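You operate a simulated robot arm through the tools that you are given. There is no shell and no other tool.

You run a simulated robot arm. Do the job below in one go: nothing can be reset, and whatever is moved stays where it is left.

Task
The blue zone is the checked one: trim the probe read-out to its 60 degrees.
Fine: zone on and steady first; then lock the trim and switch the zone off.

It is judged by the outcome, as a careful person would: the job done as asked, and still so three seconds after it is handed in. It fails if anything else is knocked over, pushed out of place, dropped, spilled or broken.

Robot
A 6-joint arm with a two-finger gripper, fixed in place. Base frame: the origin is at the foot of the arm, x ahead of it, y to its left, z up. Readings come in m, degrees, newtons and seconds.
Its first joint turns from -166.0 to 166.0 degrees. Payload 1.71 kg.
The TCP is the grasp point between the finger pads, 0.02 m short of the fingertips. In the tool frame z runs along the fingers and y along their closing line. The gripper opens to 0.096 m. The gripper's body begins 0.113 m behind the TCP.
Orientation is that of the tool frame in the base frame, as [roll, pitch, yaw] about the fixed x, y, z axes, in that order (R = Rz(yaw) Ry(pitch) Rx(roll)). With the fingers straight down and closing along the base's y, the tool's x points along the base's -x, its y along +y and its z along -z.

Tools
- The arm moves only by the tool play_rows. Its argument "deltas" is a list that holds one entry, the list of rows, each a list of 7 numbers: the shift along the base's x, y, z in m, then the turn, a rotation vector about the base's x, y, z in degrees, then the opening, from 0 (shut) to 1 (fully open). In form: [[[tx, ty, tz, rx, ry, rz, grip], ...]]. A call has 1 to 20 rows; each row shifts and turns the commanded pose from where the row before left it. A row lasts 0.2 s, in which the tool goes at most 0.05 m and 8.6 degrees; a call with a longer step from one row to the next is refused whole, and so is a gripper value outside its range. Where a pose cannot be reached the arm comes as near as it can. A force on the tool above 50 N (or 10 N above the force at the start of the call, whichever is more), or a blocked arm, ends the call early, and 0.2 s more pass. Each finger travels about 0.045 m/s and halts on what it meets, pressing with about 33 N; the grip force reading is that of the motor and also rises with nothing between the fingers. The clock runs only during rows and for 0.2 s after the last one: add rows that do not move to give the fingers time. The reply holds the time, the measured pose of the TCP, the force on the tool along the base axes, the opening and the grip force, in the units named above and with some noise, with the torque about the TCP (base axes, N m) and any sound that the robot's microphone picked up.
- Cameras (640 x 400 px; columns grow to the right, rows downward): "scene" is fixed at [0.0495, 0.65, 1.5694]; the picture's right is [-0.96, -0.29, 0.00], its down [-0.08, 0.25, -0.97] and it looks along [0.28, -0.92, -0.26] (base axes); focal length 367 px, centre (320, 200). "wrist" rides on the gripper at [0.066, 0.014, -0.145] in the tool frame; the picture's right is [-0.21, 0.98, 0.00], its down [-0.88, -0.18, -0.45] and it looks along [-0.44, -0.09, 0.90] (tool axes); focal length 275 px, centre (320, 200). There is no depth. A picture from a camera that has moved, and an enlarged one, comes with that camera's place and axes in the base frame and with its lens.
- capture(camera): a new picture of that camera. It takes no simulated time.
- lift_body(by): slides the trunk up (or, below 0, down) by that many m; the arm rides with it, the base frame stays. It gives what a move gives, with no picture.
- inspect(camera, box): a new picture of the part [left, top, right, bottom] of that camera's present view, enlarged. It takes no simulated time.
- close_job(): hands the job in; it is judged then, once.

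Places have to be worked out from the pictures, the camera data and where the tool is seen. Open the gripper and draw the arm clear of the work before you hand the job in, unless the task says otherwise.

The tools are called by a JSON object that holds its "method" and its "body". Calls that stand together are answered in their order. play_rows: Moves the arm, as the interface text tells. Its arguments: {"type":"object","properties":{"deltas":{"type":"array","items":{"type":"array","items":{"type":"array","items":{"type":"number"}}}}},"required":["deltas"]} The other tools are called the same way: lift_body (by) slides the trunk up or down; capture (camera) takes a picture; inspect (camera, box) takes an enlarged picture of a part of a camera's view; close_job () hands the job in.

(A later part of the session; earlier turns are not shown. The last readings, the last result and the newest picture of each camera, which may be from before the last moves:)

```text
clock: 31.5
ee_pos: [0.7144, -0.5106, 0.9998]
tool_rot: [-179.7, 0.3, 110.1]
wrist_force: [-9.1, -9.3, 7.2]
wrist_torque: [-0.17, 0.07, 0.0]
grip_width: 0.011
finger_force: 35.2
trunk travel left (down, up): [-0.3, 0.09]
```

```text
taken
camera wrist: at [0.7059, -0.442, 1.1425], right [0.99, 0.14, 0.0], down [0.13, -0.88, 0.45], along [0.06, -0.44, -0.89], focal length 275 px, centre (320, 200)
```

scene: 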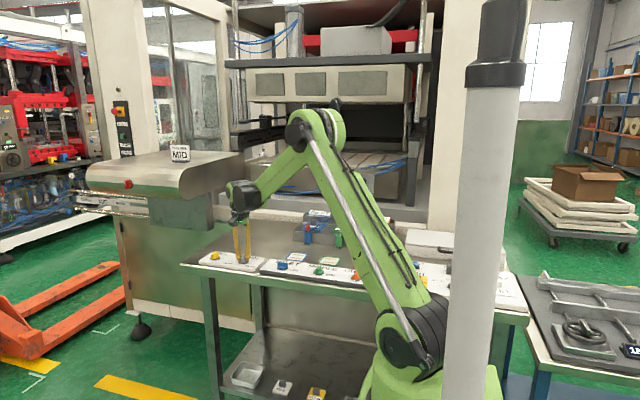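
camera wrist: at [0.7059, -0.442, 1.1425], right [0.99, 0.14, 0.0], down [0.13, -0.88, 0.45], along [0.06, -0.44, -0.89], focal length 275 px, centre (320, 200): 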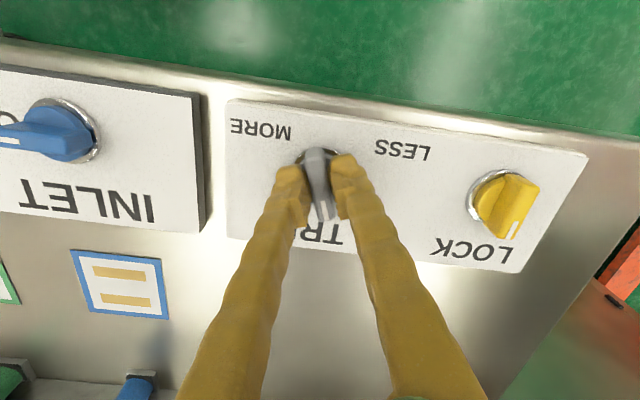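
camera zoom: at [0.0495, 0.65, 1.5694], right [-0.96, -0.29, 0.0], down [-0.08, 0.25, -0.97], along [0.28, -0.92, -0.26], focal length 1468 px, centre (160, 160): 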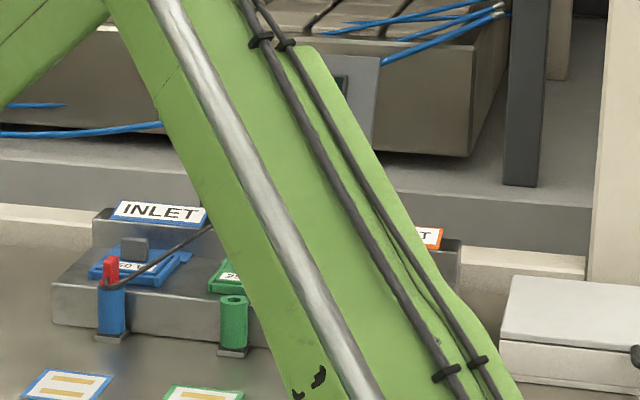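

The step was slightly too long and nothing moved. I resend it with smaller steps.

{"method": "play_rows", "body": {"deltas": [[[0, 0, 0, 0, 0, 0, 0.2], [0, 0, 0, 0, 0, 0, 0.35], [0, 0, 0, 0, 0, 0, 0.5], [0, 0, 0, 0, 0, 0, 0.5], [0, 0, 0.03, 0, 0, 0, 0.5], [0, 0, 0.03, 0, 0, 0, 0.5], [-0.03, 0.01, 0.035, 0, 0, 0, 0.5], [-0.03, 0.01, 0.035, 0, 0, 0, 0.5], [-0.03, 0.01, 0.035, 0, 0, 0, 0.5], [-0.03, 0.01, 0.035, 0, 0, 0, 0.5], [-0.03, 0.01, 0.035, 0, 0, 0, 0.5], [0, 0, 0, 0, 0, 0, 0.5], [0, 0, 0, 0, 0, 0, 0.5]]]}}

{"method": "inspect", "body": {"camera": "scene", "box": [280, 160, 440, 260]}}

{"method": "capture", "body": {"camera": "wrist"}}

```text
clock: 34.3
ee_pos: [0.5689, -0.4565, 1.232]
tool_rot: [-179.7, 0.1, 110.0]
wrist_force: [0.9, 0.1, 0.5]
wrist_torque: [0.03, 0.03, 0.03]
grip_width: 0.0478
finger_force: 0.1
trunk travel left (down, up): [-0.3, 0.09]
```

```text
4.00 times, centred on (360, 210) of scene
camera zoom: at [0.0495, 0.65, 1.5694], right [-0.96, -0.29, 0.0], down [-0.08, 0.25, -0.97], along [0.28, -0.92, -0.26], focal length 1468 px, centre (160, 160)
```

zoom: 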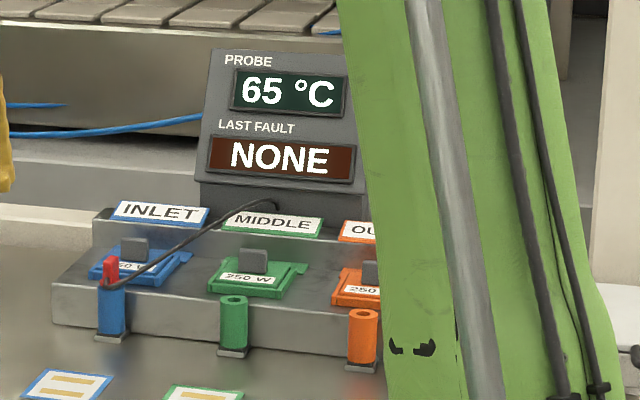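

```text
taken
camera wrist: at [0.5599, -0.3901, 1.3761], right [0.99, 0.14, 0.0], down [0.13, -0.88, 0.45], along [0.06, -0.44, -0.89], focal length 275 px, centre (320, 200)
```

wrist: 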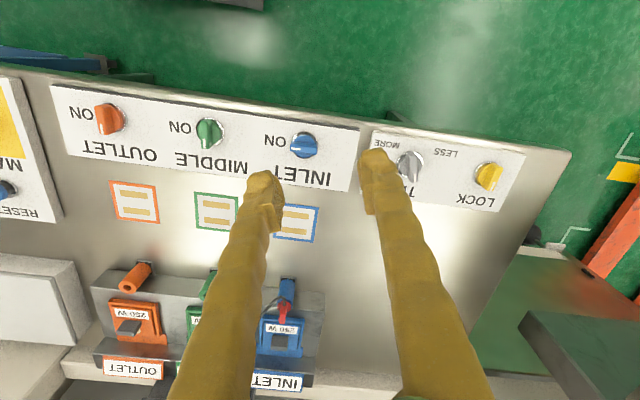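

A 20° turn brought it to 65 °C, about 0.25 °C per degree, so another 20° should give 60. I retrace the path to TRIM at the same yaw, regrip and turn 20° more.

{"method": "play_rows", "body": {"deltas": [[[0.03, -0.01, -0.035, 0, 0, 0, 0.5], [0.03, -0.01, -0.035, 0, 0, 0, 0.5], [0.03, -0.01, -0.035, 0, 0, 0, 0.5], [0.03, -0.01, -0.035, 0, 0, 0, 0.5], [0.03, -0.01, -0.035, 0, 0, 0, 0.5], [0, 0, 0, 0, 0, 0, 0.5], [0, 0, 0, 0, 0, 0, 0.5]]]}}

{"method": "capture", "body": {"camera": "wrist"}}

```text
clock: 35.9
ee_pos: [0.7157, -0.5064, 1.0581]
tool_rot: [-179.7, 0.2, 110.1]
wrist_force: [-0.7, 0.4, -0.5]
wrist_torque: [0.02, -0.03, -0.01]
grip_width: 0.0481
finger_force: 0.0
trunk travel left (down, up): [-0.3, 0.09]
```

```text
taken
camera wrist: at [0.7078, -0.438, 1.202], right [0.99, 0.14, 0.0], down [0.13, -0.88, 0.45], along [0.06, -0.44, -0.89], focal length 275 px, centre (320, 200)
```

wrist: 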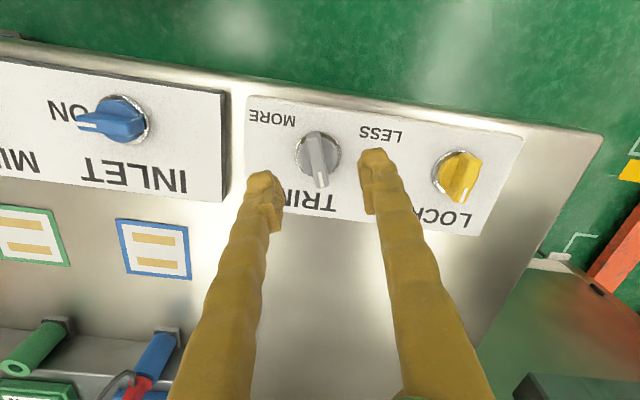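

The blade sits between the fingers and in line with them. I descend with a small y correction, grip and turn another 20° LESS.

{"method": "play_rows", "body": {"deltas": [[[0, -0.003, -0.02, 0, 0, 0, 0.5], [0, 0, -0.02, 0, 0, 0, 0.5], [0, 0, -0.012, 0, 0, 0, 0.5], [0, 0, -0.007, 0, 0, 0, 0.5], [0, 0, 0, 0, 0, 0, 0.5], [0, 0, 0, 0, 0, 0, 0.3], [0, 0, 0, 0, 0, 0, 0.15], [0, 0, 0, 0, 0, 0, 0.05], [0, 0, 0, 0, 0, 0, 0.05], [0, 0, 0, 0, 0, 0, 0.05], [0, 0, 0, 0, 0, 5, 0.05], [0, 0, 0, 0, 0, 5, 0.05], [0, 0, 0, 0, 0, 5, 0.05], [0, 0, 0, 0, 0, 5, 0.05], [0, 0, 0, 0, 0, 0, 0.05], [0, 0, 0, 0, 0, 0, 0.05]]]}}

{"method": "capture", "body": {"camera": "wrist"}}

```text
clock: 39.3
ee_pos: [0.7147, -0.5131, 0.9998]
tool_rot: [-179.7, 0.1, 130.0]
wrist_force: [-11.1, 23.4, -12.7]
wrist_torque: [0.38, 0.19, 0.01]
grip_width: 0.0112
finger_force: 34.8
trunk travel left (down, up): [-0.3, 0.09]
```

```text
taken
camera wrist: at [0.6844, -0.4513, 1.1433], right [0.88, 0.47, 0.0], down [0.43, -0.79, 0.45], along [0.21, -0.4, -0.89], focal length 275 px, centre (320, 200)
```

wrist: 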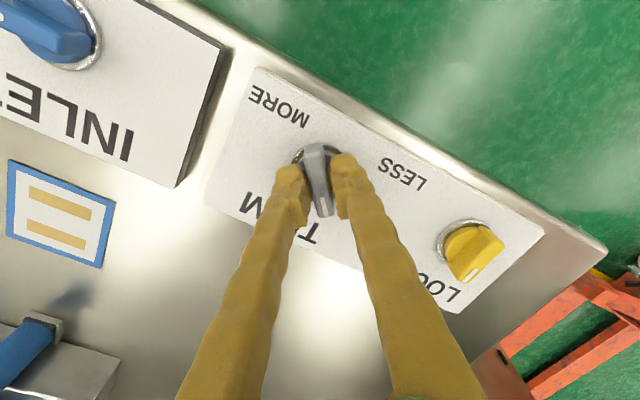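

The turn went through with some side load from a small misalignment. I release, lift and read again.

{"method": "play_rows", "body": {"deltas": [[[0, 0, 0, 0, 0, 0, 0.2], [0, 0, 0, 0, 0, 0, 0.35], [0, 0, 0, 0, 0, 0, 0.5], [0, 0, 0, 0, 0, 0, 0.5], [0, 0, 0.03, 0, 0, 0, 0.5], [0, 0, 0.03, 0, 0, 0, 0.5], [-0.03, 0.01, 0.035, 0, 0, 0, 0.5], [-0.03, 0.01, 0.035, 0, 0, 0, 0.5], [-0.03, 0.01, 0.035, 0, 0, 0, 0.5], [-0.03, 0.01, 0.035, 0, 0, 0, 0.5], [-0.03, 0.01, 0.035, 0, 0, 0, 0.5], [0, 0, 0, 0, 0, 0, 0.5], [0, 0, 0, 0, 0, 0, 0.5]]]}}

{"method": "inspect", "body": {"camera": "scene", "box": [280, 160, 440, 260]}}

{"method": "capture", "body": {"camera": "wrist"}}

```text
clock: 42.1
ee_pos: [0.564, -0.4645, 1.2328]
tool_rot: [-179.7, 0.1, 130.1]
wrist_force: [0.5, 0.1, 0.0]
wrist_torque: [0.02, 0.05, 0.02]
grip_width: 0.0482
finger_force: 0.0
trunk travel left (down, up): [-0.3, 0.09]
```

```text
4.00 times, centred on (360, 210) of scene
camera zoom: at [0.0495, 0.65, 1.5694], right [-0.96, -0.29, 0.0], down [-0.08, 0.25, -0.97], along [0.28, -0.92, -0.26], focal length 1468 px, centre (160, 160)
```

zoom: 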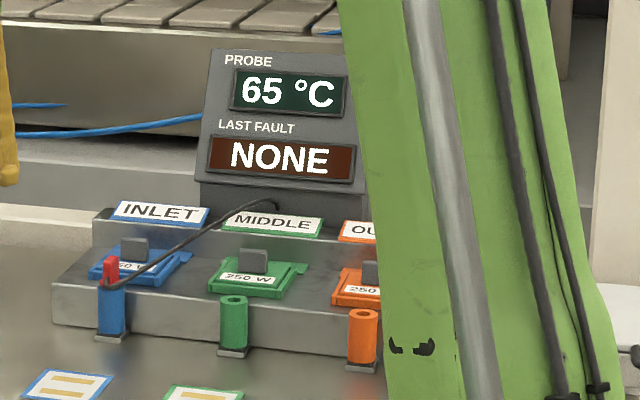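

```text
taken
camera wrist: at [0.5347, -0.4039, 1.3775], right [0.88, 0.47, 0.0], down [0.42, -0.79, 0.45], along [0.21, -0.4, -0.89], focal length 275 px, centre (320, 200)
```

wrist: 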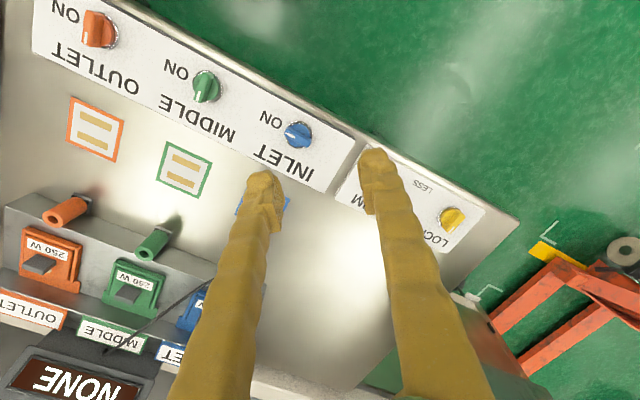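

It still reads 65, so the trim seems to work in steps, or the knob slipped. I go back above TRIM and look at the knob's actual angle.

{"method": "play_rows", "body": {"deltas": [[[0.03, -0.01, -0.035, 0, 0, 0, 0.5], [0.03, -0.01, -0.035, 0, 0, 0, 0.5], [0.03, -0.01, -0.035, 0, 0, 0, 0.5], [0.03, -0.009, -0.035, 0, 0, 0, 0.5], [0.03, -0.008, -0.035, 0, 0, 0, 0.5], [0, 0, 0, 0, 0, 0, 0.5], [0, 0, 0, 0, 0, 0, 0.5]]]}}

{"method": "capture", "body": {"camera": "wrist"}}

{"method": "inspect", "body": {"camera": "scene", "box": [190, 200, 310, 280]}}

{"method": "inspect", "body": {"camera": "wrist", "box": [260, 80, 420, 220]}}

```text
clock: 43.7
ee_pos: [0.7149, -0.5101, 1.0583]
tool_rot: [-179.7, 0.2, 130.2]
wrist_force: [-0.4, 0.4, 0.6]
wrist_torque: [-0.02, -0.04, 0.01]
grip_width: 0.0478
finger_force: 0.0
trunk travel left (down, up): [-0.3, 0.09]
```

```text
taken
camera wrist: at [0.6836, -0.4488, 1.2025], right [0.88, 0.47, 0.0], down [0.42, -0.79, 0.45], along [0.21, -0.4, -0.89], focal length 275 px, centre (320, 200)
```

wrist: 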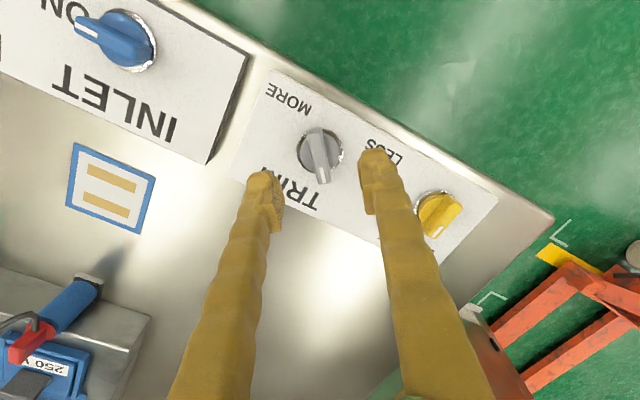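

```text
5.00 times, centred on (250, 240) of scene
camera zoom: at [0.0495, 0.65, 1.5694], right [-0.96, -0.29, 0.0], down [-0.08, 0.25, -0.97], along [0.28, -0.92, -0.26], focal length 1835 px, centre (670, 0)
```

zoom: 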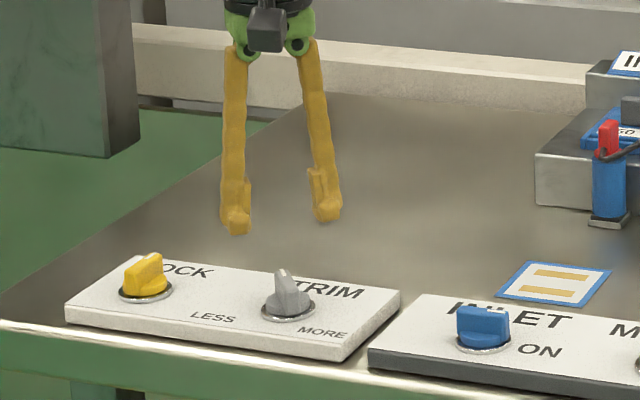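

```text
2.86 times, centred on (340, 150) of wrist
camera zoom: at [0.6836, -0.4488, 1.2025], right [0.88, 0.47, 0.0], down [0.42, -0.79, 0.45], along [0.21, -0.4, -0.89], focal length 786 px, centre (263, 343)
```

zoom: 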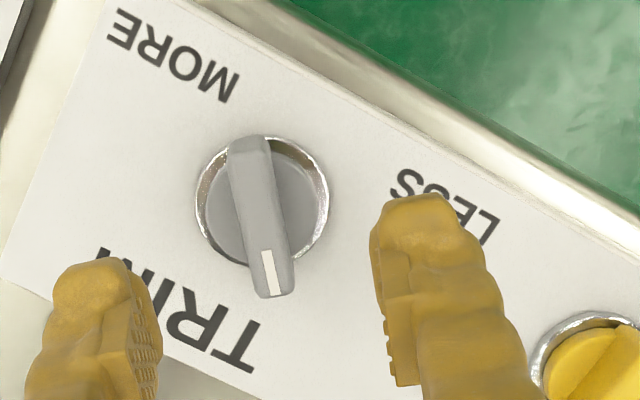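

The knob really is at +40° and the read-out moves in 5 °C steps, so about 30° per step fits. Next I turn to +60° total, which should be the 60 °C position.

{"method": "play_rows", "body": {"deltas": [[[0, 0, -0.02, 0, 0, 0, 0.5], [0, 0, -0.02, 0, 0, 0, 0.5], [0, 0, -0.012, 0, 0, 0, 0.5], [0, 0, -0.007, 0, 0, 0, 0.5], [0, 0, 0, 0, 0, 0, 0.5], [0, 0, 0, 0, 0, 0, 0.3], [0, 0, 0, 0, 0, 0, 0.15], [0, 0, 0, 0, 0, 0, 0.05], [0, 0, 0, 0, 0, 0, 0.05], [0, 0, 0, 0, 0, 0, 0.05], [0, 0, 0, 0, 0, 5, 0.05], [0, 0, 0, 0, 0, 5, 0.05], [0, 0, 0, 0, 0, 5, 0.05], [0, 0, 0, 0, 0, 5, 0.05], [0, 0, 0, 0, 0, 0, 0.05], [0, 0, 0, 0, 0, 0, 0.05]]]}}

{"method": "play_rows", "body": {"deltas": [[[0, 0, 0, 0, 0, 0, 0.2], [0, 0, 0, 0, 0, 0, 0.35], [0, 0, 0, 0, 0, 0, 0.5], [0, 0, 0, 0, 0, 0, 0.5], [0, 0, 0.03, 0, 0, 0, 0.5], [0, 0, 0.03, 0, 0, 0, 0.5], [0, 0, 0, 0, 0, 0, 0.5], [0, 0, 0, 0, 0, 0, 0.5]]]}}

{"method": "capture", "body": {"camera": "wrist"}}

{"method": "play_rows", "body": {"deltas": [[[-0.03, 0.01, 0.035, 0, 0, 0, 0.5], [-0.03, 0.01, 0.035, 0, 0, 0, 0.5], [-0.03, 0.01, 0.035, 0, 0, 0, 0.5], [-0.03, 0.009, 0.035, 0, 0, 0, 0.5], [-0.03, 0.008, 0.035, 0, 0, 0, 0.5], [0, 0, 0, 0, 0, 0, 0.5], [0, 0, 0, 0, 0, 0, 0.5]]]}}

{"method": "inspect", "body": {"camera": "scene", "box": [280, 160, 440, 260]}}

```text
clock: 47.1
ee_pos: [0.7127, -0.5101, 0.9991]
tool_rot: [-179.7, 0.3, 150.1]
wrist_force: [-20.8, -9.4, 6.0]
wrist_torque: [-0.04, 0.41, -0.03]
grip_width: 0.0112
finger_force: 34.8
trunk travel left (down, up): [-0.3, 0.09]
```

```text
clock: 48.9
ee_pos: [0.7171, -0.5113, 1.0592]
tool_rot: [-179.7, 0.1, 150.2]
wrist_force: [-0.3, 0.0, -0.1]
wrist_torque: [0.01, 0.04, -0.01]
grip_width: 0.048
finger_force: 0.0
trunk travel left (down, up): [-0.3, 0.09]
```

```text
taken
camera wrist: at [0.6674, -0.4647, 1.2038], right [0.67, 0.75, 0.0], down [0.67, -0.59, 0.45], along [0.33, -0.3, -0.89], focal length 275 px, centre (320, 200)
```

wrist: 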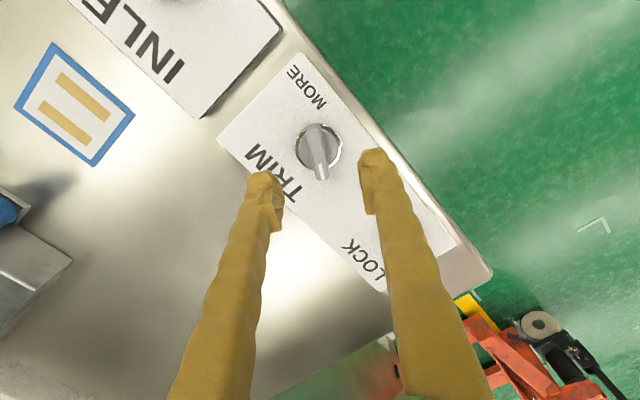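

```text
clock: 50.5
ee_pos: [0.5671, -0.4657, 1.2353]
tool_rot: [-179.8, 0.1, 150.1]
wrist_force: [0.1, 0.1, 0.0]
wrist_torque: [-0.01, 0.02, 0.02]
grip_width: 0.0479
finger_force: 0.1
trunk travel left (down, up): [-0.3, 0.09]
```

```text
4.00 times, centred on (360, 210) of scene
camera zoom: at [0.0495, 0.65, 1.5694], right [-0.96, -0.29, 0.0], down [-0.08, 0.25, -0.97], along [0.28, -0.92, -0.26], focal length 1468 px, centre (160, 160)
```

zoom: 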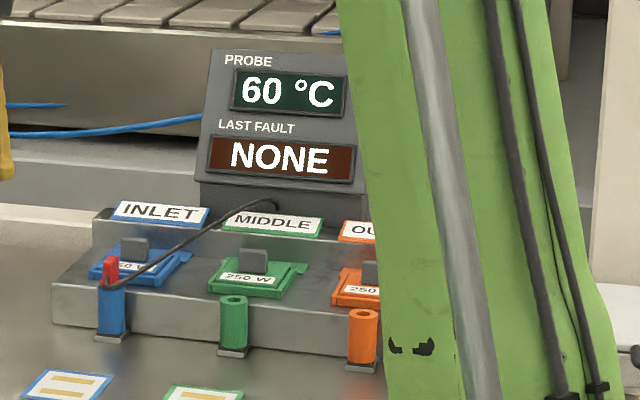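

The read-out is now 60 °C. I go to the LOCK knob at about (0.838, -0.507), turning the tool back to yaw 90 on the way.

{"method": "play_rows", "body": {"deltas": [[[0.027, -0.004, -0.01, 0, 0, -6, 0.5], [0.027, -0.004, -0.01, 0, 0, -6, 0.5], [0.027, -0.004, -0.01, 0, 0, -6, 0.5], [0.027, -0.004, -0.01, 0, 0, -6, 0.5], [0.027, -0.004, -0.01, 0, 0, -6, 0.5], [0.027, -0.004, -0.015, 0, 0, -6, 0.5], [0.027, -0.004, -0.015, 0, 0, -6, 0.5], [0.027, -0.004, -0.02, 0, 0, -6, 0.5], [0.027, -0.004, -0.02, 0, 0, -6, 0.5], [0.027, -0.004, -0.02, 0, 0, -6, 0.5], [0, 0, 0, 0, 0, 0, 0.5], [0, 0, 0, 0, 0, 0, 0.5]]]}}

{"method": "capture", "body": {"camera": "wrist"}}

{"method": "capture", "body": {"camera": "scene"}}

```text
clock: 53.1
ee_pos: [0.836, -0.5053, 1.0941]
tool_rot: [-179.7, 0.2, 90.1]
wrist_force: [0.4, 0.3, 0.0]
wrist_torque: [-0.04, -0.03, 0.0]
grip_width: 0.048
finger_force: 0.0
trunk travel left (down, up): [-0.3, 0.09]
```

```text
taken
camera wrist: at [0.851, -0.4375, 1.2381], right [0.98, -0.2, 0.0], down [-0.18, -0.88, 0.45], along [-0.1, -0.44, -0.89], focal length 275 px, centre (320, 200)
```

wrist: 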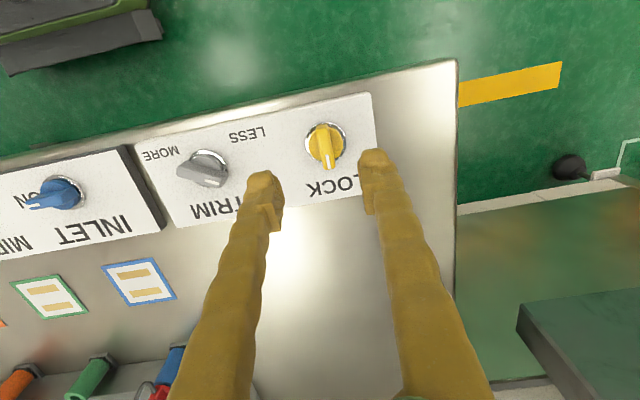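

```text
taken
```

scene: 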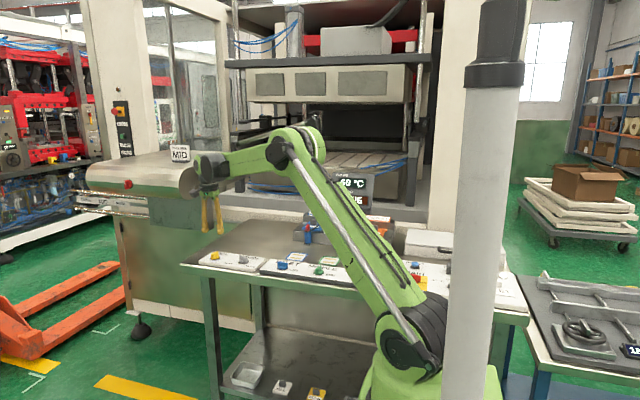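

LOCK's blade is at about (0.839, -0.511). I correct slightly and descend to grip height.

{"method": "play_rows", "body": {"deltas": [[[0.003, -0.005, -0.02, 0, 0, 0, 0.5], [0, 0, -0.025, 0, 0, 0, 0.5], [0, 0, -0.02, 0, 0, 0, 0.5], [0, 0, -0.015, 0, 0, 0, 0.5], [0, 0, -0.01, 0, 0, 0, 0.5], [0, 0, -0.005, 0, 0, 0, 0.5], [0, 0, 0, 0, 0, 0, 0.5], [0, 0, 0, 0, 0, 0, 0.5]]]}}

{"method": "capture", "body": {"camera": "wrist"}}

{"method": "inspect", "body": {"camera": "scene", "box": [180, 200, 300, 280]}}

{"method": "inspect", "body": {"camera": "scene", "box": [300, 160, 400, 222]}}

```text
clock: 54.9
ee_pos: [0.8382, -0.5088, 0.9994]
tool_rot: [-179.8, 0.3, 90.2]
wrist_force: [0.2, 1.0, -0.3]
wrist_torque: [0.05, 0.03, 0.0]
grip_width: 0.048
finger_force: 0.1
trunk travel left (down, up): [-0.3, 0.09]
```

```text
taken
camera wrist: at [0.8533, -0.4417, 1.1444], right [0.98, -0.2, 0.0], down [-0.18, -0.88, 0.45], along [-0.1, -0.44, -0.89], focal length 275 px, centre (320, 200)
```

wrist: 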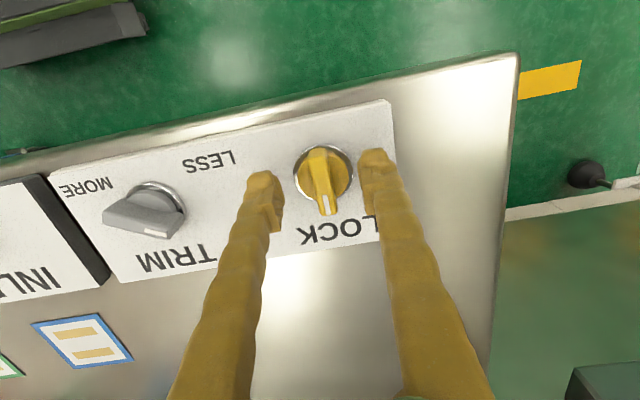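

```text
5.00 times, centred on (240, 240) of scene
camera zoom: at [0.0495, 0.65, 1.5694], right [-0.96, -0.29, 0.0], down [-0.08, 0.25, -0.97], along [0.28, -0.92, -0.26], focal length 1835 px, centre (720, 0)
```

zoom: 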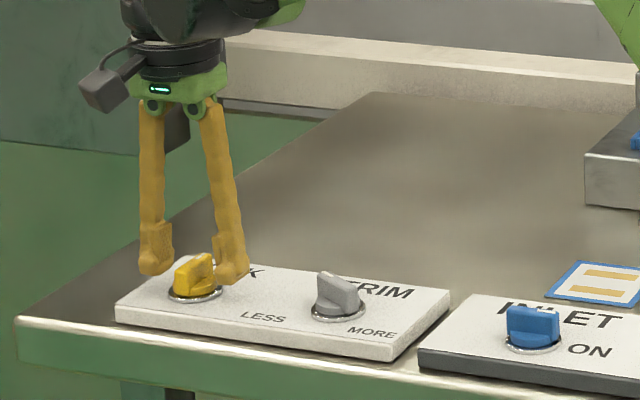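

```text
6.40 times, centred on (350, 191) of scene
camera zoom: at [0.0495, 0.65, 1.5694], right [-0.96, -0.29, 0.0], down [-0.08, 0.25, -0.97], along [0.28, -0.92, -0.26], focal length 2348 px, centre (128, 258)
```

zoom: 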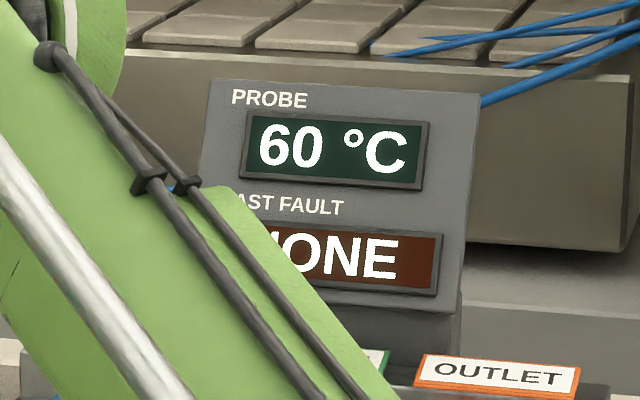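

The display is visible from here and holds 60 °C. I grip LOCK and turn it clockwise, the same direction as the ON switches, first 45°.

{"method": "play_rows", "body": {"deltas": [[[0.001, 0, 0, 0, 0, 0, 0.3], [0, 0, 0, 0, 0, 0, 0.15], [0, 0, 0, 0, 0, 0, 0.05], [0, 0, 0, 0, 0, 0, 0.05], [0, 0, 0, 0, 0, 0, 0.05], [0, 0, 0, 0, 0, -5, 0.05], [0, 0, 0, 0, 0, -5, 0.05], [0, 0, 0, 0, 0, -5, 0.05], [0, 0, 0, 0, 0, -5, 0.05], [0, 0, 0, 0, 0, -5, 0.05], [0, 0, 0, 0, 0, -5, 0.05], [0, 0, 0, 0, 0, -5, 0.05], [0, 0, 0, 0, 0, -5, 0.05], [0, 0, 0, 0, 0, -5, 0.05], [0, 0, 0, 0, 0, 0, 0.05]]]}}

{"method": "capture", "body": {"camera": "wrist"}}

{"method": "inspect", "body": {"camera": "scene", "box": [300, 160, 400, 222]}}

```text
clock: 57.5
ee_pos: [0.8271, -0.5103, 1.0136]
tool_rot: [179.2, -0.4, 55.0]
wrist_force: [23.5, -13.8, 9.2]
wrist_torque: [1.64, 2.79, 0.0]
grip_width: 0.0208
finger_force: 35.1
trunk travel left (down, up): [-0.3, 0.09]
stopped in row 13: the force on the tool passed its limit at 52 N (the readings are from after the stop); the commanded pose is now the measured one
```

```text
taken
camera wrist: at [0.8751, -0.4632, 1.1582], right [0.68, -0.73, 0.01], down [-0.66, -0.61, 0.44], along [-0.31, -0.31, -0.9], focal length 275 px, centre (320, 200)
```

wrist: 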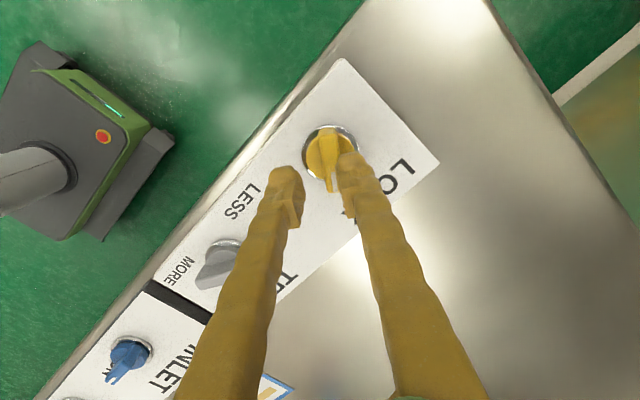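

```text
6.40 times, centred on (350, 191) of scene
camera zoom: at [0.0495, 0.65, 1.5694], right [-0.96, -0.29, 0.0], down [-0.08, 0.25, -0.97], along [0.28, -0.92, -0.26], focal length 2348 px, centre (128, 258)
```

zoom: 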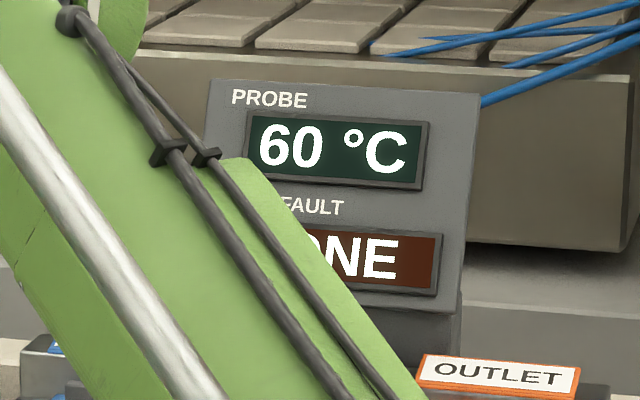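

The fingers slid off the LOCK knob as the tool rode up and back; the read-out still shows 60. I open, lift straight up and look at the knob.

{"method": "play_rows", "body": {"deltas": [[[0, 0, 0, 0, 0, 0, 0.4], [0, 0, 0.005, 0, 0, 0, 0.5], [0, 0, 0.01, 0, 0, 0, 0.6], [0, 0, 0.02, 0, 0, 0, 0.6], [0, 0, 0.02, 0, 0, 0, 0.6], [0, 0, 0.02, 0, 0, 0, 0.6], [0, 0, 0, 0, 0, 0, 0.6], [0, 0, 0, 0, 0, 0, 0.6]]]}}

{"method": "capture", "body": {"camera": "wrist"}}

{"method": "inspect", "body": {"camera": "scene", "box": [180, 200, 300, 280]}}

```text
clock: 59.3
ee_pos: [0.8243, -0.5094, 1.088]
tool_rot: [179.5, -0.3, 55.0]
wrist_force: [0.5, -0.1, 0.2]
wrist_torque: [-0.02, 0.03, 0.0]
grip_width: 0.0576
finger_force: 0.0
trunk travel left (down, up): [-0.3, 0.09]
```

```text
taken
camera wrist: at [0.8725, -0.4629, 1.2337], right [0.68, -0.73, 0.01], down [-0.66, -0.61, 0.44], along [-0.31, -0.3, -0.9], focal length 275 px, centre (320, 200)
```

wrist: 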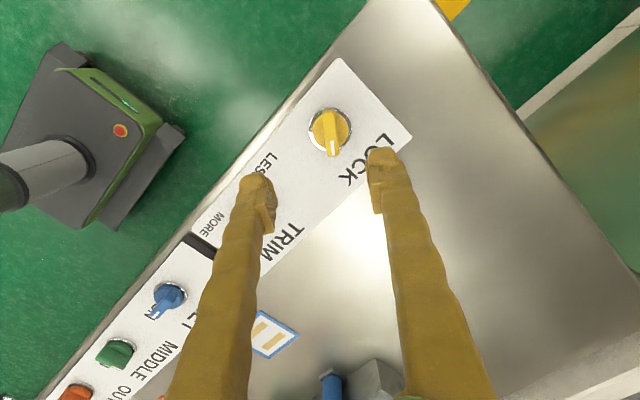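

```text
5.00 times, centred on (240, 240) of scene
camera zoom: at [0.0495, 0.65, 1.5694], right [-0.96, -0.29, 0.0], down [-0.08, 0.25, -0.97], along [0.28, -0.92, -0.26], focal length 1835 px, centre (720, 0)
```

zoom: 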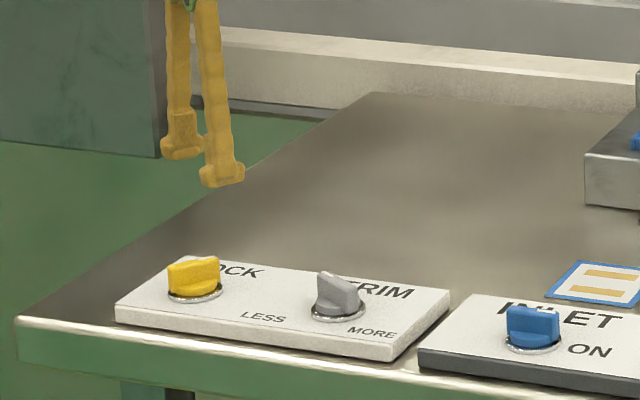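

The LOCK knob has turned part of the way. I enlarge it to judge its exact angle before regripping.

{"method": "inspect", "body": {"camera": "wrist", "box": [250, 70, 430, 190]}}

{"method": "inspect", "body": {"camera": "scene", "box": [190, 235, 290, 285]}}

{"method": "inspect", "body": {"camera": "scene", "box": [300, 160, 400, 222]}}

```text
3.33 times, centred on (340, 130) of wrist
camera zoom: at [0.8725, -0.4629, 1.2337], right [0.68, -0.73, 0.01], down [-0.66, -0.61, 0.44], along [-0.31, -0.3, -0.9], focal length 918 px, centre (253, 433)
```

zoom: 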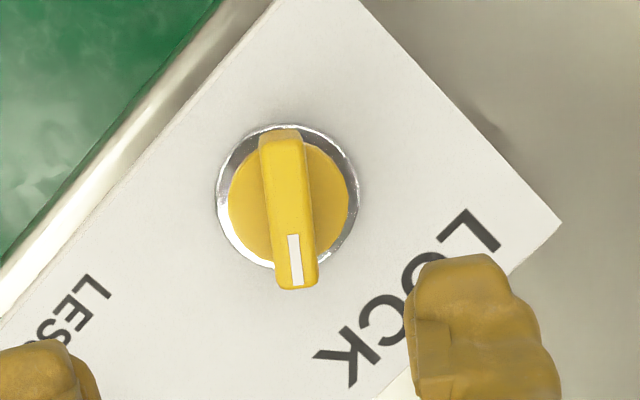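

```text
6.40 times, centred on (240, 260) of scene
camera zoom: at [0.0495, 0.65, 1.5694], right [-0.96, -0.29, 0.0], down [-0.08, 0.25, -0.97], along [0.28, -0.92, -0.26], focal length 2348 px, centre (832, -184)
```

zoom: 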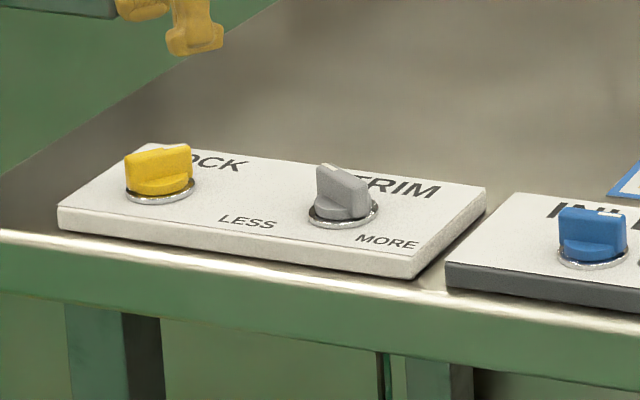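

```text
6.40 times, centred on (350, 191) of scene
camera zoom: at [0.0495, 0.65, 1.5694], right [-0.96, -0.29, 0.0], down [-0.08, 0.25, -0.97], along [0.28, -0.92, -0.26], focal length 2348 px, centre (128, 258)
```

zoom: 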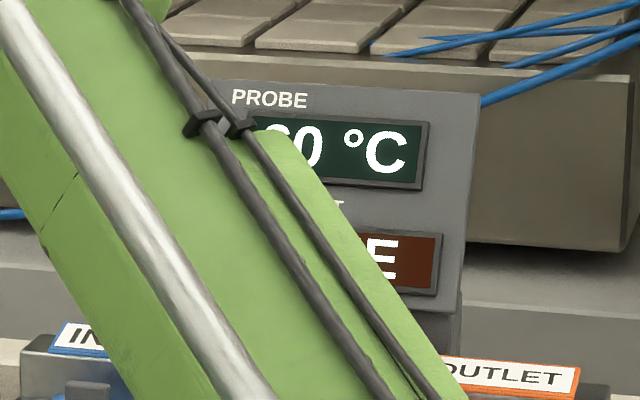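

The pointer has turned 40° clockwise, matching what I commanded before the slip. I re-centre on (0.840, -0.509) at yaw 50, go 3 mm deeper and regrip before turning in small steps.

{"method": "play_rows", "body": {"deltas": [[[0.0155, 0, -0.02, 0, 0, -5, 0.6], [0, 0, -0.025, 0, 0, 0, 0.6], [0, 0, -0.02, 0, 0, 0, 0.6], [0, 0, -0.015, 0, 0, 0, 0.5], [0, 0, -0.007, 0, 0, 0, 0.5], [0, 0, -0.004, 0, 0, 0, 0.5], [0, 0, 0, 0, 0, 0, 0.5], [0, 0, 0, 0, 0, 0, 0.5]]]}}

{"method": "capture", "body": {"camera": "wrist"}}

```text
clock: 61.1
ee_pos: [0.8404, -0.5082, 0.9976]
tool_rot: [179.4, -0.3, 50.0]
wrist_force: [0.3, 0.3, -0.7]
wrist_torque: [0.01, 0.01, -0.01]
grip_width: 0.0479
finger_force: 0.0
trunk travel left (down, up): [-0.3, 0.09]
```

```text
taken
camera wrist: at [0.8916, -0.4643, 1.1425], right [0.62, -0.79, 0.01], down [-0.71, -0.55, 0.44], along [-0.34, -0.28, -0.9], focal length 275 px, centre (320, 200)
```

wrist: 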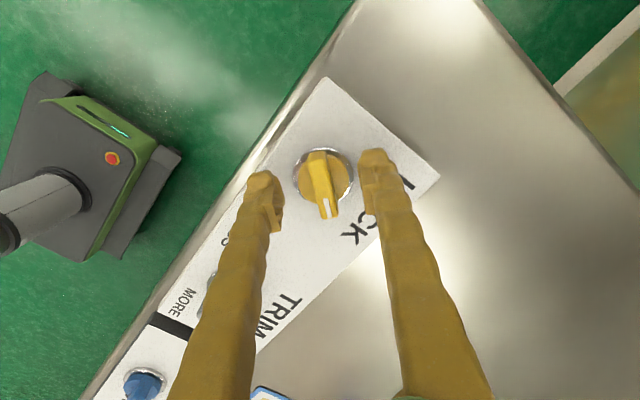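

Aligned. I close the fingers and turn 10° clockwise to see whether anything resists.

{"method": "play_rows", "body": {"deltas": [[[0.001, 0, -0.001, 0, 0, 0, 0.3], [0, 0, 0, 0, 0, 0, 0.15], [0, 0, 0, 0, 0, 0, 0.05], [0, 0, 0, 0, 0, 0, 0.05], [0, 0, 0, 0, 0, 0, 0.05], [0, 0, 0, 0, 0, 0, 0.05]]]}}

{"method": "play_rows", "body": {"deltas": [[[0, 0, 0, 0, 0, -5, 0.05], [0, 0, 0, 0, 0, -5, 0.05], [0, 0, 0, 0, 0, 0, 0.05]]]}}

{"method": "capture", "body": {"camera": "wrist"}}

```text
clock: 62.5
ee_pos: [0.8407, -0.5091, 0.9981]
tool_rot: [179.5, -0.2, 50.0]
wrist_force: [11.0, -8.2, 8.4]
wrist_torque: [-0.16, -0.12, 0.04]
grip_width: 0.011
finger_force: 35.7
trunk travel left (down, up): [-0.3, 0.09]
```

```text
clock: 63.3
ee_pos: [0.8411, -0.5084, 0.9962]
tool_rot: [179.5, -0.3, 40.0]
wrist_force: [25.2, -10.8, 23.7]
wrist_torque: [-0.12, -0.39, 0.08]
grip_width: 0.0111
finger_force: 35.3
trunk travel left (down, up): [-0.3, 0.09]
```

```text
taken
camera wrist: at [0.8994, -0.4752, 1.1418], right [0.47, -0.88, 0.01], down [-0.79, -0.42, 0.44], along [-0.38, -0.21, -0.9], focal length 275 px, centre (320, 200)
```

wrist: 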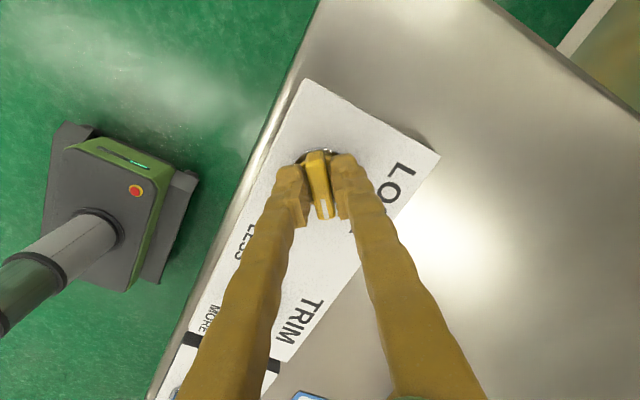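

The knob turns further, but side and vertical loads are building from a small offset. I relieve them by shifting the command +2 mm x, -1 mm y, +1 mm z.

{"method": "play_rows", "body": {"deltas": [[[0.002, -0.001, 0.001, 0, 0, 0, 0.05], [0, 0, 0, 0, 0, 0, 0.05]]]}}

{"method": "inspect", "body": {"camera": "scene", "box": [180, 160, 300, 280]}}

```text
clock: 63.9
ee_pos: [0.8419, -0.5092, 0.996]
tool_rot: [179.6, -0.2, 40.0]
wrist_force: [-17.8, 16.1, -10.3]
wrist_torque: [0.39, 0.07, -0.03]
grip_width: 0.0113
finger_force: 34.9
trunk travel left (down, up): [-0.3, 0.09]
```

```text
3.33 times, centred on (240, 220) of scene
camera zoom: at [0.0495, 0.65, 1.5694], right [-0.96, -0.29, 0.0], down [-0.08, 0.25, -0.97], along [0.28, -0.92, -0.26], focal length 1223 px, centre (587, 133)
```

zoom: 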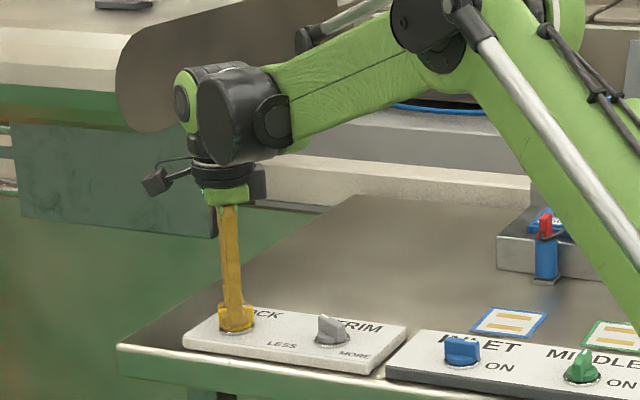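

The contact is stiff at about 20 N per mm. I back off by just under half that shift and continue turning 10°.

{"method": "play_rows", "body": {"deltas": [[[-0.0008, 0.0005, -0.0003, 0, 0, 0, 0.05], [0, 0, 0, 0, 0, -4, 0.05], [0, 0, 0, 0, 0, -4, 0.05], [0, 0, 0, 0, 0, 0, 0.05]]]}}

```text
clock: 64.9
ee_pos: [0.8422, -0.5081, 0.997]
tool_rot: [179.5, -0.3, 32.0]
wrist_force: [-18.6, 9.7, -18.1]
wrist_torque: [0.14, 0.26, -0.08]
grip_width: 0.0111
finger_force: 35.3
trunk travel left (down, up): [-0.3, 0.09]
```

It is now at about 58° with moderate loads. I trim the position slightly the other way and keep turning in small steps.

{"method": "play_rows", "body": {"deltas": [[[-0.0008, 0.0003, -0.0005, 0, 0, 0, 0.05], [0, 0, 0, 0, 0, -4, 0.05], [0, 0, 0, 0, 0, -4, 0.05], [0, 0, 0, 0, 0, 0, 0.05]]]}}

```text
clock: 65.9
ee_pos: [0.8408, -0.5094, 0.9966]
tool_rot: [179.3, -0.4, 24.0]
wrist_force: [5.4, -9.9, 11.1]
wrist_torque: [-0.11, -0.13, 0.02]
grip_width: 0.0111
finger_force: 34.7
trunk travel left (down, up): [-0.3, 0.09]
```

The loads are low at about 66° turned. I continue 8° at a time with tiny corrections.

{"method": "play_rows", "body": {"deltas": [[[0.0002, -0.0003, 0.0003, 0, 0, -4, 0.05], [0, 0, 0, 0, 0, -4, 0.05], [0, 0, 0, 0, 0, 0, 0.05]]]}}

{"method": "capture", "body": {"camera": "wrist"}}

```text
clock: 66.7
ee_pos: [0.8418, -0.5091, 0.9974]
tool_rot: [179.3, -0.3, 16.0]
wrist_force: [5.0, -9.8, 16.0]
wrist_torque: [-0.17, 0.18, 0.01]
grip_width: 0.0112
finger_force: 34.8
trunk travel left (down, up): [-0.3, 0.09]
```

```text
taken
camera wrist: at [0.9081, -0.5022, 1.1417], right [0.07, -1.0, 0.01], down [-0.9, -0.06, 0.44], along [-0.44, -0.04, -0.9], focal length 275 px, centre (320, 200)
```

wrist: 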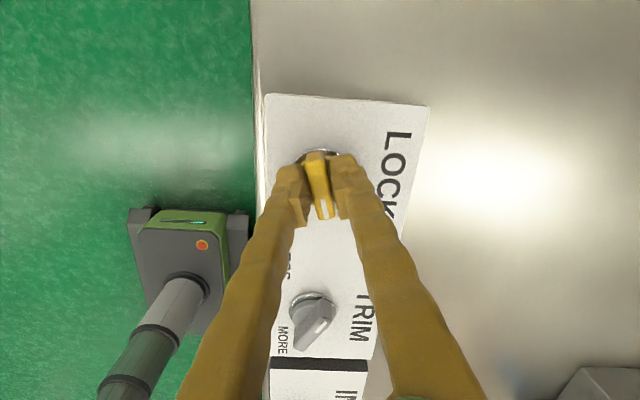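

About 74° turned, with light loads. Another 16° brings it to 90°.

{"method": "play_rows", "body": {"deltas": [[[-0.0001, -0.0003, 0.0005, 0, 0, -4, 0.05], [0, 0, 0, 0, 0, -4, 0.05], [0, 0, 0, 0, 0, 0, 0.05]]]}}

{"method": "play_rows", "body": {"deltas": [[[0, 0, 0, 0, 0, -4, 0.05], [0, 0, 0, 0, 0, -4, 0.05], [0, 0, 0, 0, 0, 0, 0.05]]]}}

{"method": "capture", "body": {"camera": "wrist"}}

{"method": "inspect", "body": {"camera": "scene", "box": [180, 160, 400, 298]}}

```text
clock: 67.5
ee_pos: [0.8417, -0.5087, 0.9963]
tool_rot: [179.5, -0.3, 7.9]
wrist_force: [18.3, -13.8, 12.8]
wrist_torque: [-0.15, -0.65, -0.01]
grip_width: 0.011
finger_force: 34.5
trunk travel left (down, up): [-0.3, 0.09]
```

```text
clock: 68.3
ee_pos: [0.8423, -0.5112, 0.9965]
tool_rot: [179.4, -0.3, 0.1]
wrist_force: [16.8, -12.8, 3.3]
wrist_torque: [-0.19, -0.41, 0.04]
grip_width: 0.011
finger_force: 34.9
trunk travel left (down, up): [-0.3, 0.09]
```

```text
taken
camera wrist: at [0.9075, -0.5211, 1.1416], right [-0.21, -0.98, 0.01], down [-0.88, 0.19, 0.44], along [-0.43, 0.08, -0.9], focal length 275 px, centre (320, 200)
```

wrist: 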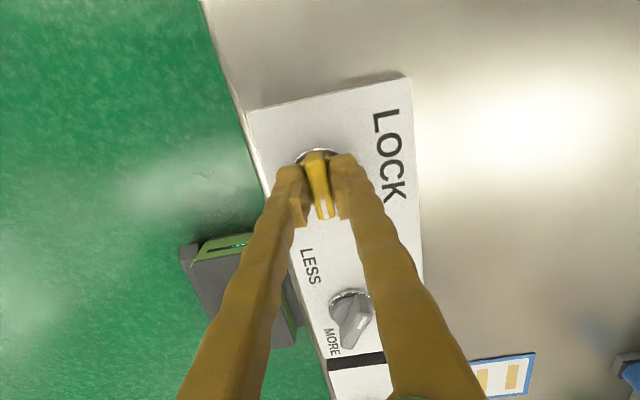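

```text
2.90 times, centred on (290, 229) of scene
camera zoom: at [0.0495, 0.65, 1.5694], right [-0.96, -0.29, 0.0], down [-0.08, 0.25, -0.97], along [0.28, -0.92, -0.26], focal length 1064 px, centre (407, 116)
```

zoom: 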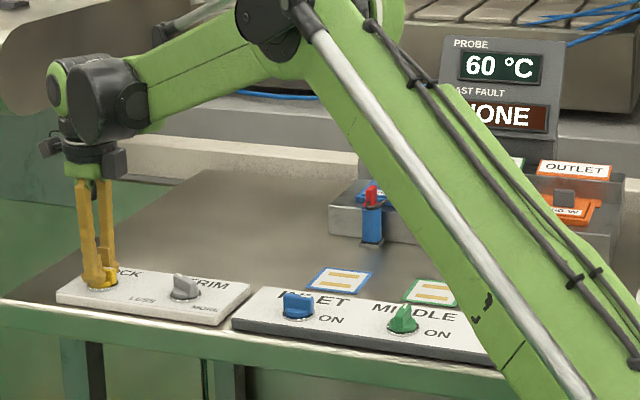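

LOCK is at 90° and the read-out stays at 60 °C. I release, lift, and carry on above the INLET knob, keeping yaw 0 so the fingers match its ON position.

{"method": "play_rows", "body": {"deltas": [[[0, 0, 0, 0, 0, 0, 0.2], [0, 0, 0, 0, 0, 0, 0.35], [0, 0, 0, 0, 0, 0, 0.5], [0, 0, 0, 0, 0, 0, 0.5], [0, 0, 0.02, 0, 0, 0, 0.5], [0, 0, 0.03, 0, 0, 0, 0.5], [0, 0, 0.04, 0, 0, 0, 0.5], [-0.04, 0, 0, 0, 0, 0, 0.5], [-0.04, 0, 0, 0, 0, 0, 0.5], [-0.04, 0, 0, 0, 0, 0, 0.5], [-0.04, 0.001, 0, 0, 0, 0, 0.5], [-0.04, 0.001, 0, 0, 0, 0, 0.5], [-0.04, 0.001, 0, 0, 0, 0, 0.5], [-0.04, 0.001, 0, 0, 0, 0, 0.5], [-0.01, 0, -0.02, 0, 0, 0, 0.5], [0, 0, -0.02, 0, 0, 0, 0.5], [0, 0, 0, 0, 0, 0, 0.5], [0, 0, 0, 0, 0, 0, 0.5]]]}}

{"method": "capture", "body": {"camera": "wrist"}}

{"method": "inspect", "body": {"camera": "scene", "box": [180, 160, 400, 298]}}

```text
clock: 72.1
ee_pos: [0.5521, -0.5083, 1.0471]
tool_rot: [179.3, -0.3, -0.1]
wrist_force: [-1.2, -0.3, 0.4]
wrist_torque: [-0.02, -0.04, 0.0]
grip_width: 0.0481
finger_force: 0.0
trunk travel left (down, up): [-0.3, 0.09]
```

```text
taken
camera wrist: at [0.6167, -0.5185, 1.1924], right [-0.21, -0.98, 0.01], down [-0.88, 0.19, 0.44], along [-0.43, 0.08, -0.9], focal length 275 px, centre (320, 200)
```

wrist: 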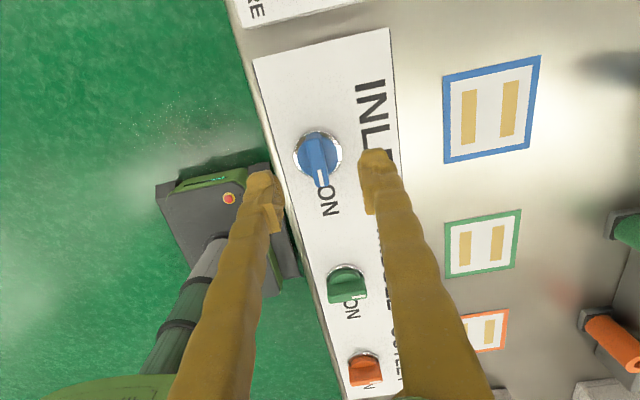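

```text
2.90 times, centred on (290, 229) of scene
camera zoom: at [0.0495, 0.65, 1.5694], right [-0.96, -0.29, 0.0], down [-0.08, 0.25, -0.97], along [0.28, -0.92, -0.26], focal length 1064 px, centre (407, 116)
```

zoom: 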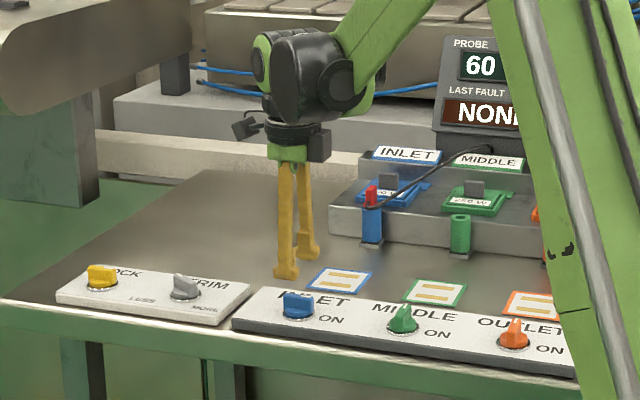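

The read-out is still 60 with LOCK and TRIM unchanged. I descend over INLET at (0.550, -0.507) and grip it.

{"method": "play_rows", "body": {"deltas": [[[-0.002, 0.001, -0.02, 0, 0, 0, 0.5], [0, 0, -0.015, 0, 0, 0, 0.5], [0, 0, -0.01, 0, 0, 0, 0.5], [0, 0, -0.005, 0, 0, 0, 0.5], [0, 0, 0, 0, 0, 0, 0.5], [0, 0, 0, 0, 0, 0, 0.3], [0, 0, 0, 0, 0, 0, 0.15], [0, 0, 0, 0, 0, 0, 0.05], [0, 0, 0, 0, 0, 0, 0.05], [0, 0, 0, 0, 0, 0, 0.05]]]}}

{"method": "capture", "body": {"camera": "wrist"}}

```text
clock: 74.3
ee_pos: [0.5496, -0.505, 0.9978]
tool_rot: [179.4, -0.3, -0.1]
wrist_force: [2.8, -8.7, 1.9]
wrist_torque: [-0.08, -0.01, 0.03]
grip_width: 0.011
finger_force: 35.8
trunk travel left (down, up): [-0.3, 0.09]
```

```text
taken
camera wrist: at [0.6152, -0.517, 1.1429], right [-0.21, -0.98, 0.01], down [-0.88, 0.19, 0.44], along [-0.43, 0.08, -0.9], focal length 275 px, centre (320, 200)
```

wrist: 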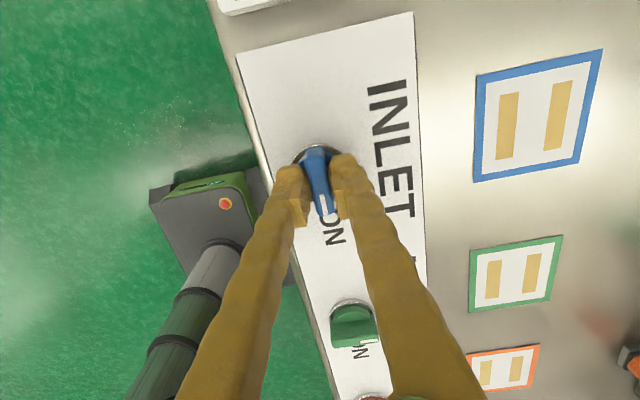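

It is gripped squarely. I turn counter-clockwise back to OFF in steps, monitoring loads.

{"method": "play_rows", "body": {"deltas": [[[0, -0.0003, 0, 0, 0, 5, 0.05], [0, 0, 0, 0, 0, 5, 0.05], [0, 0, 0, 0, 0, 5, 0.05], [0, 0, 0, 0, 0, 5, 0.05], [0, 0, 0, 0, 0, 5, 0.05], [0, 0, 0, 0, 0, 5, 0.05], [0, 0, 0, 0, 0, 0, 0.05]]]}}

```text
clock: 75.9
ee_pos: [0.5497, -0.5057, 0.9973]
tool_rot: [179.4, -0.3, 30.2]
wrist_force: [27.1, -27.7, 28.8]
wrist_torque: [-0.41, -0.45, 0.03]
grip_width: 0.011
finger_force: 34.7
trunk travel left (down, up): [-0.3, 0.09]
```

The loads have grown, so I relieve them with about a 1 mm shift before continuing.

{"method": "play_rows", "body": {"deltas": [[[0.001, -0.001, 0.0008, 0, 0, 0, 0.05], [0, 0, 0, 0, 0, 0, 0.05]]]}}

{"method": "play_rows", "body": {"deltas": [[[0, 0, 0, 0, 0, 5, 0.05], [0, 0, 0, 0, 0, 5, 0.05], [0, 0, 0, 0, 0, 0, 0.05]]]}}

```text
clock: 76.5
ee_pos: [0.5499, -0.5069, 0.997]
tool_rot: [179.6, -0.2, 30.0]
wrist_force: [14.7, -12.1, 4.8]
wrist_torque: [0.0, -0.42, -0.03]
grip_width: 0.0112
finger_force: 35.1
trunk travel left (down, up): [-0.3, 0.09]
```

```text
clock: 77.3
ee_pos: [0.5496, -0.5061, 0.9974]
tool_rot: [179.5, -0.4, 40.1]
wrist_force: [0.1, -6.9, -7.5]
wrist_torque: [-0.24, 0.22, 0.0]
grip_width: 0.0109
finger_force: 34.7
trunk travel left (down, up): [-0.3, 0.09]
```

The loads are low again at 40°. I continue.

{"method": "play_rows", "body": {"deltas": [[[0, 0, 0, 0, 0, 5, 0.05], [0, 0, 0, 0, 0, 5, 0.05], [0, 0, 0, 0, 0, 5, 0.05], [0, 0, 0, 0, 0, 0, 0.05]]]}}

{"method": "play_rows", "body": {"deltas": [[[0, 0, 0, 0, 0, 5, 0.05], [0, 0, 0, 0, 0, 5, 0.05], [0, 0, 0, 0, 0, 5, 0.05], [0, 0, 0, 0, 0, 0, 0.05]]]}}

```text
clock: 78.3
ee_pos: [0.5496, -0.5066, 0.996]
tool_rot: [179.5, -0.4, 55.1]
wrist_force: [-15.1, -1.5, -25.8]
wrist_torque: [-0.03, 0.2, 0.0]
grip_width: 0.0111
finger_force: 35.1
trunk travel left (down, up): [-0.3, 0.09]
```

```text
clock: 79.3
ee_pos: [0.5488, -0.5073, 0.9986]
tool_rot: [179.6, -0.4, 70.1]
wrist_force: [-19.8, 2.9, -25.3]
wrist_torque: [0.04, 0.22, 0.02]
grip_width: 0.0112
finger_force: 34.9
trunk travel left (down, up): [-0.3, 0.09]
```

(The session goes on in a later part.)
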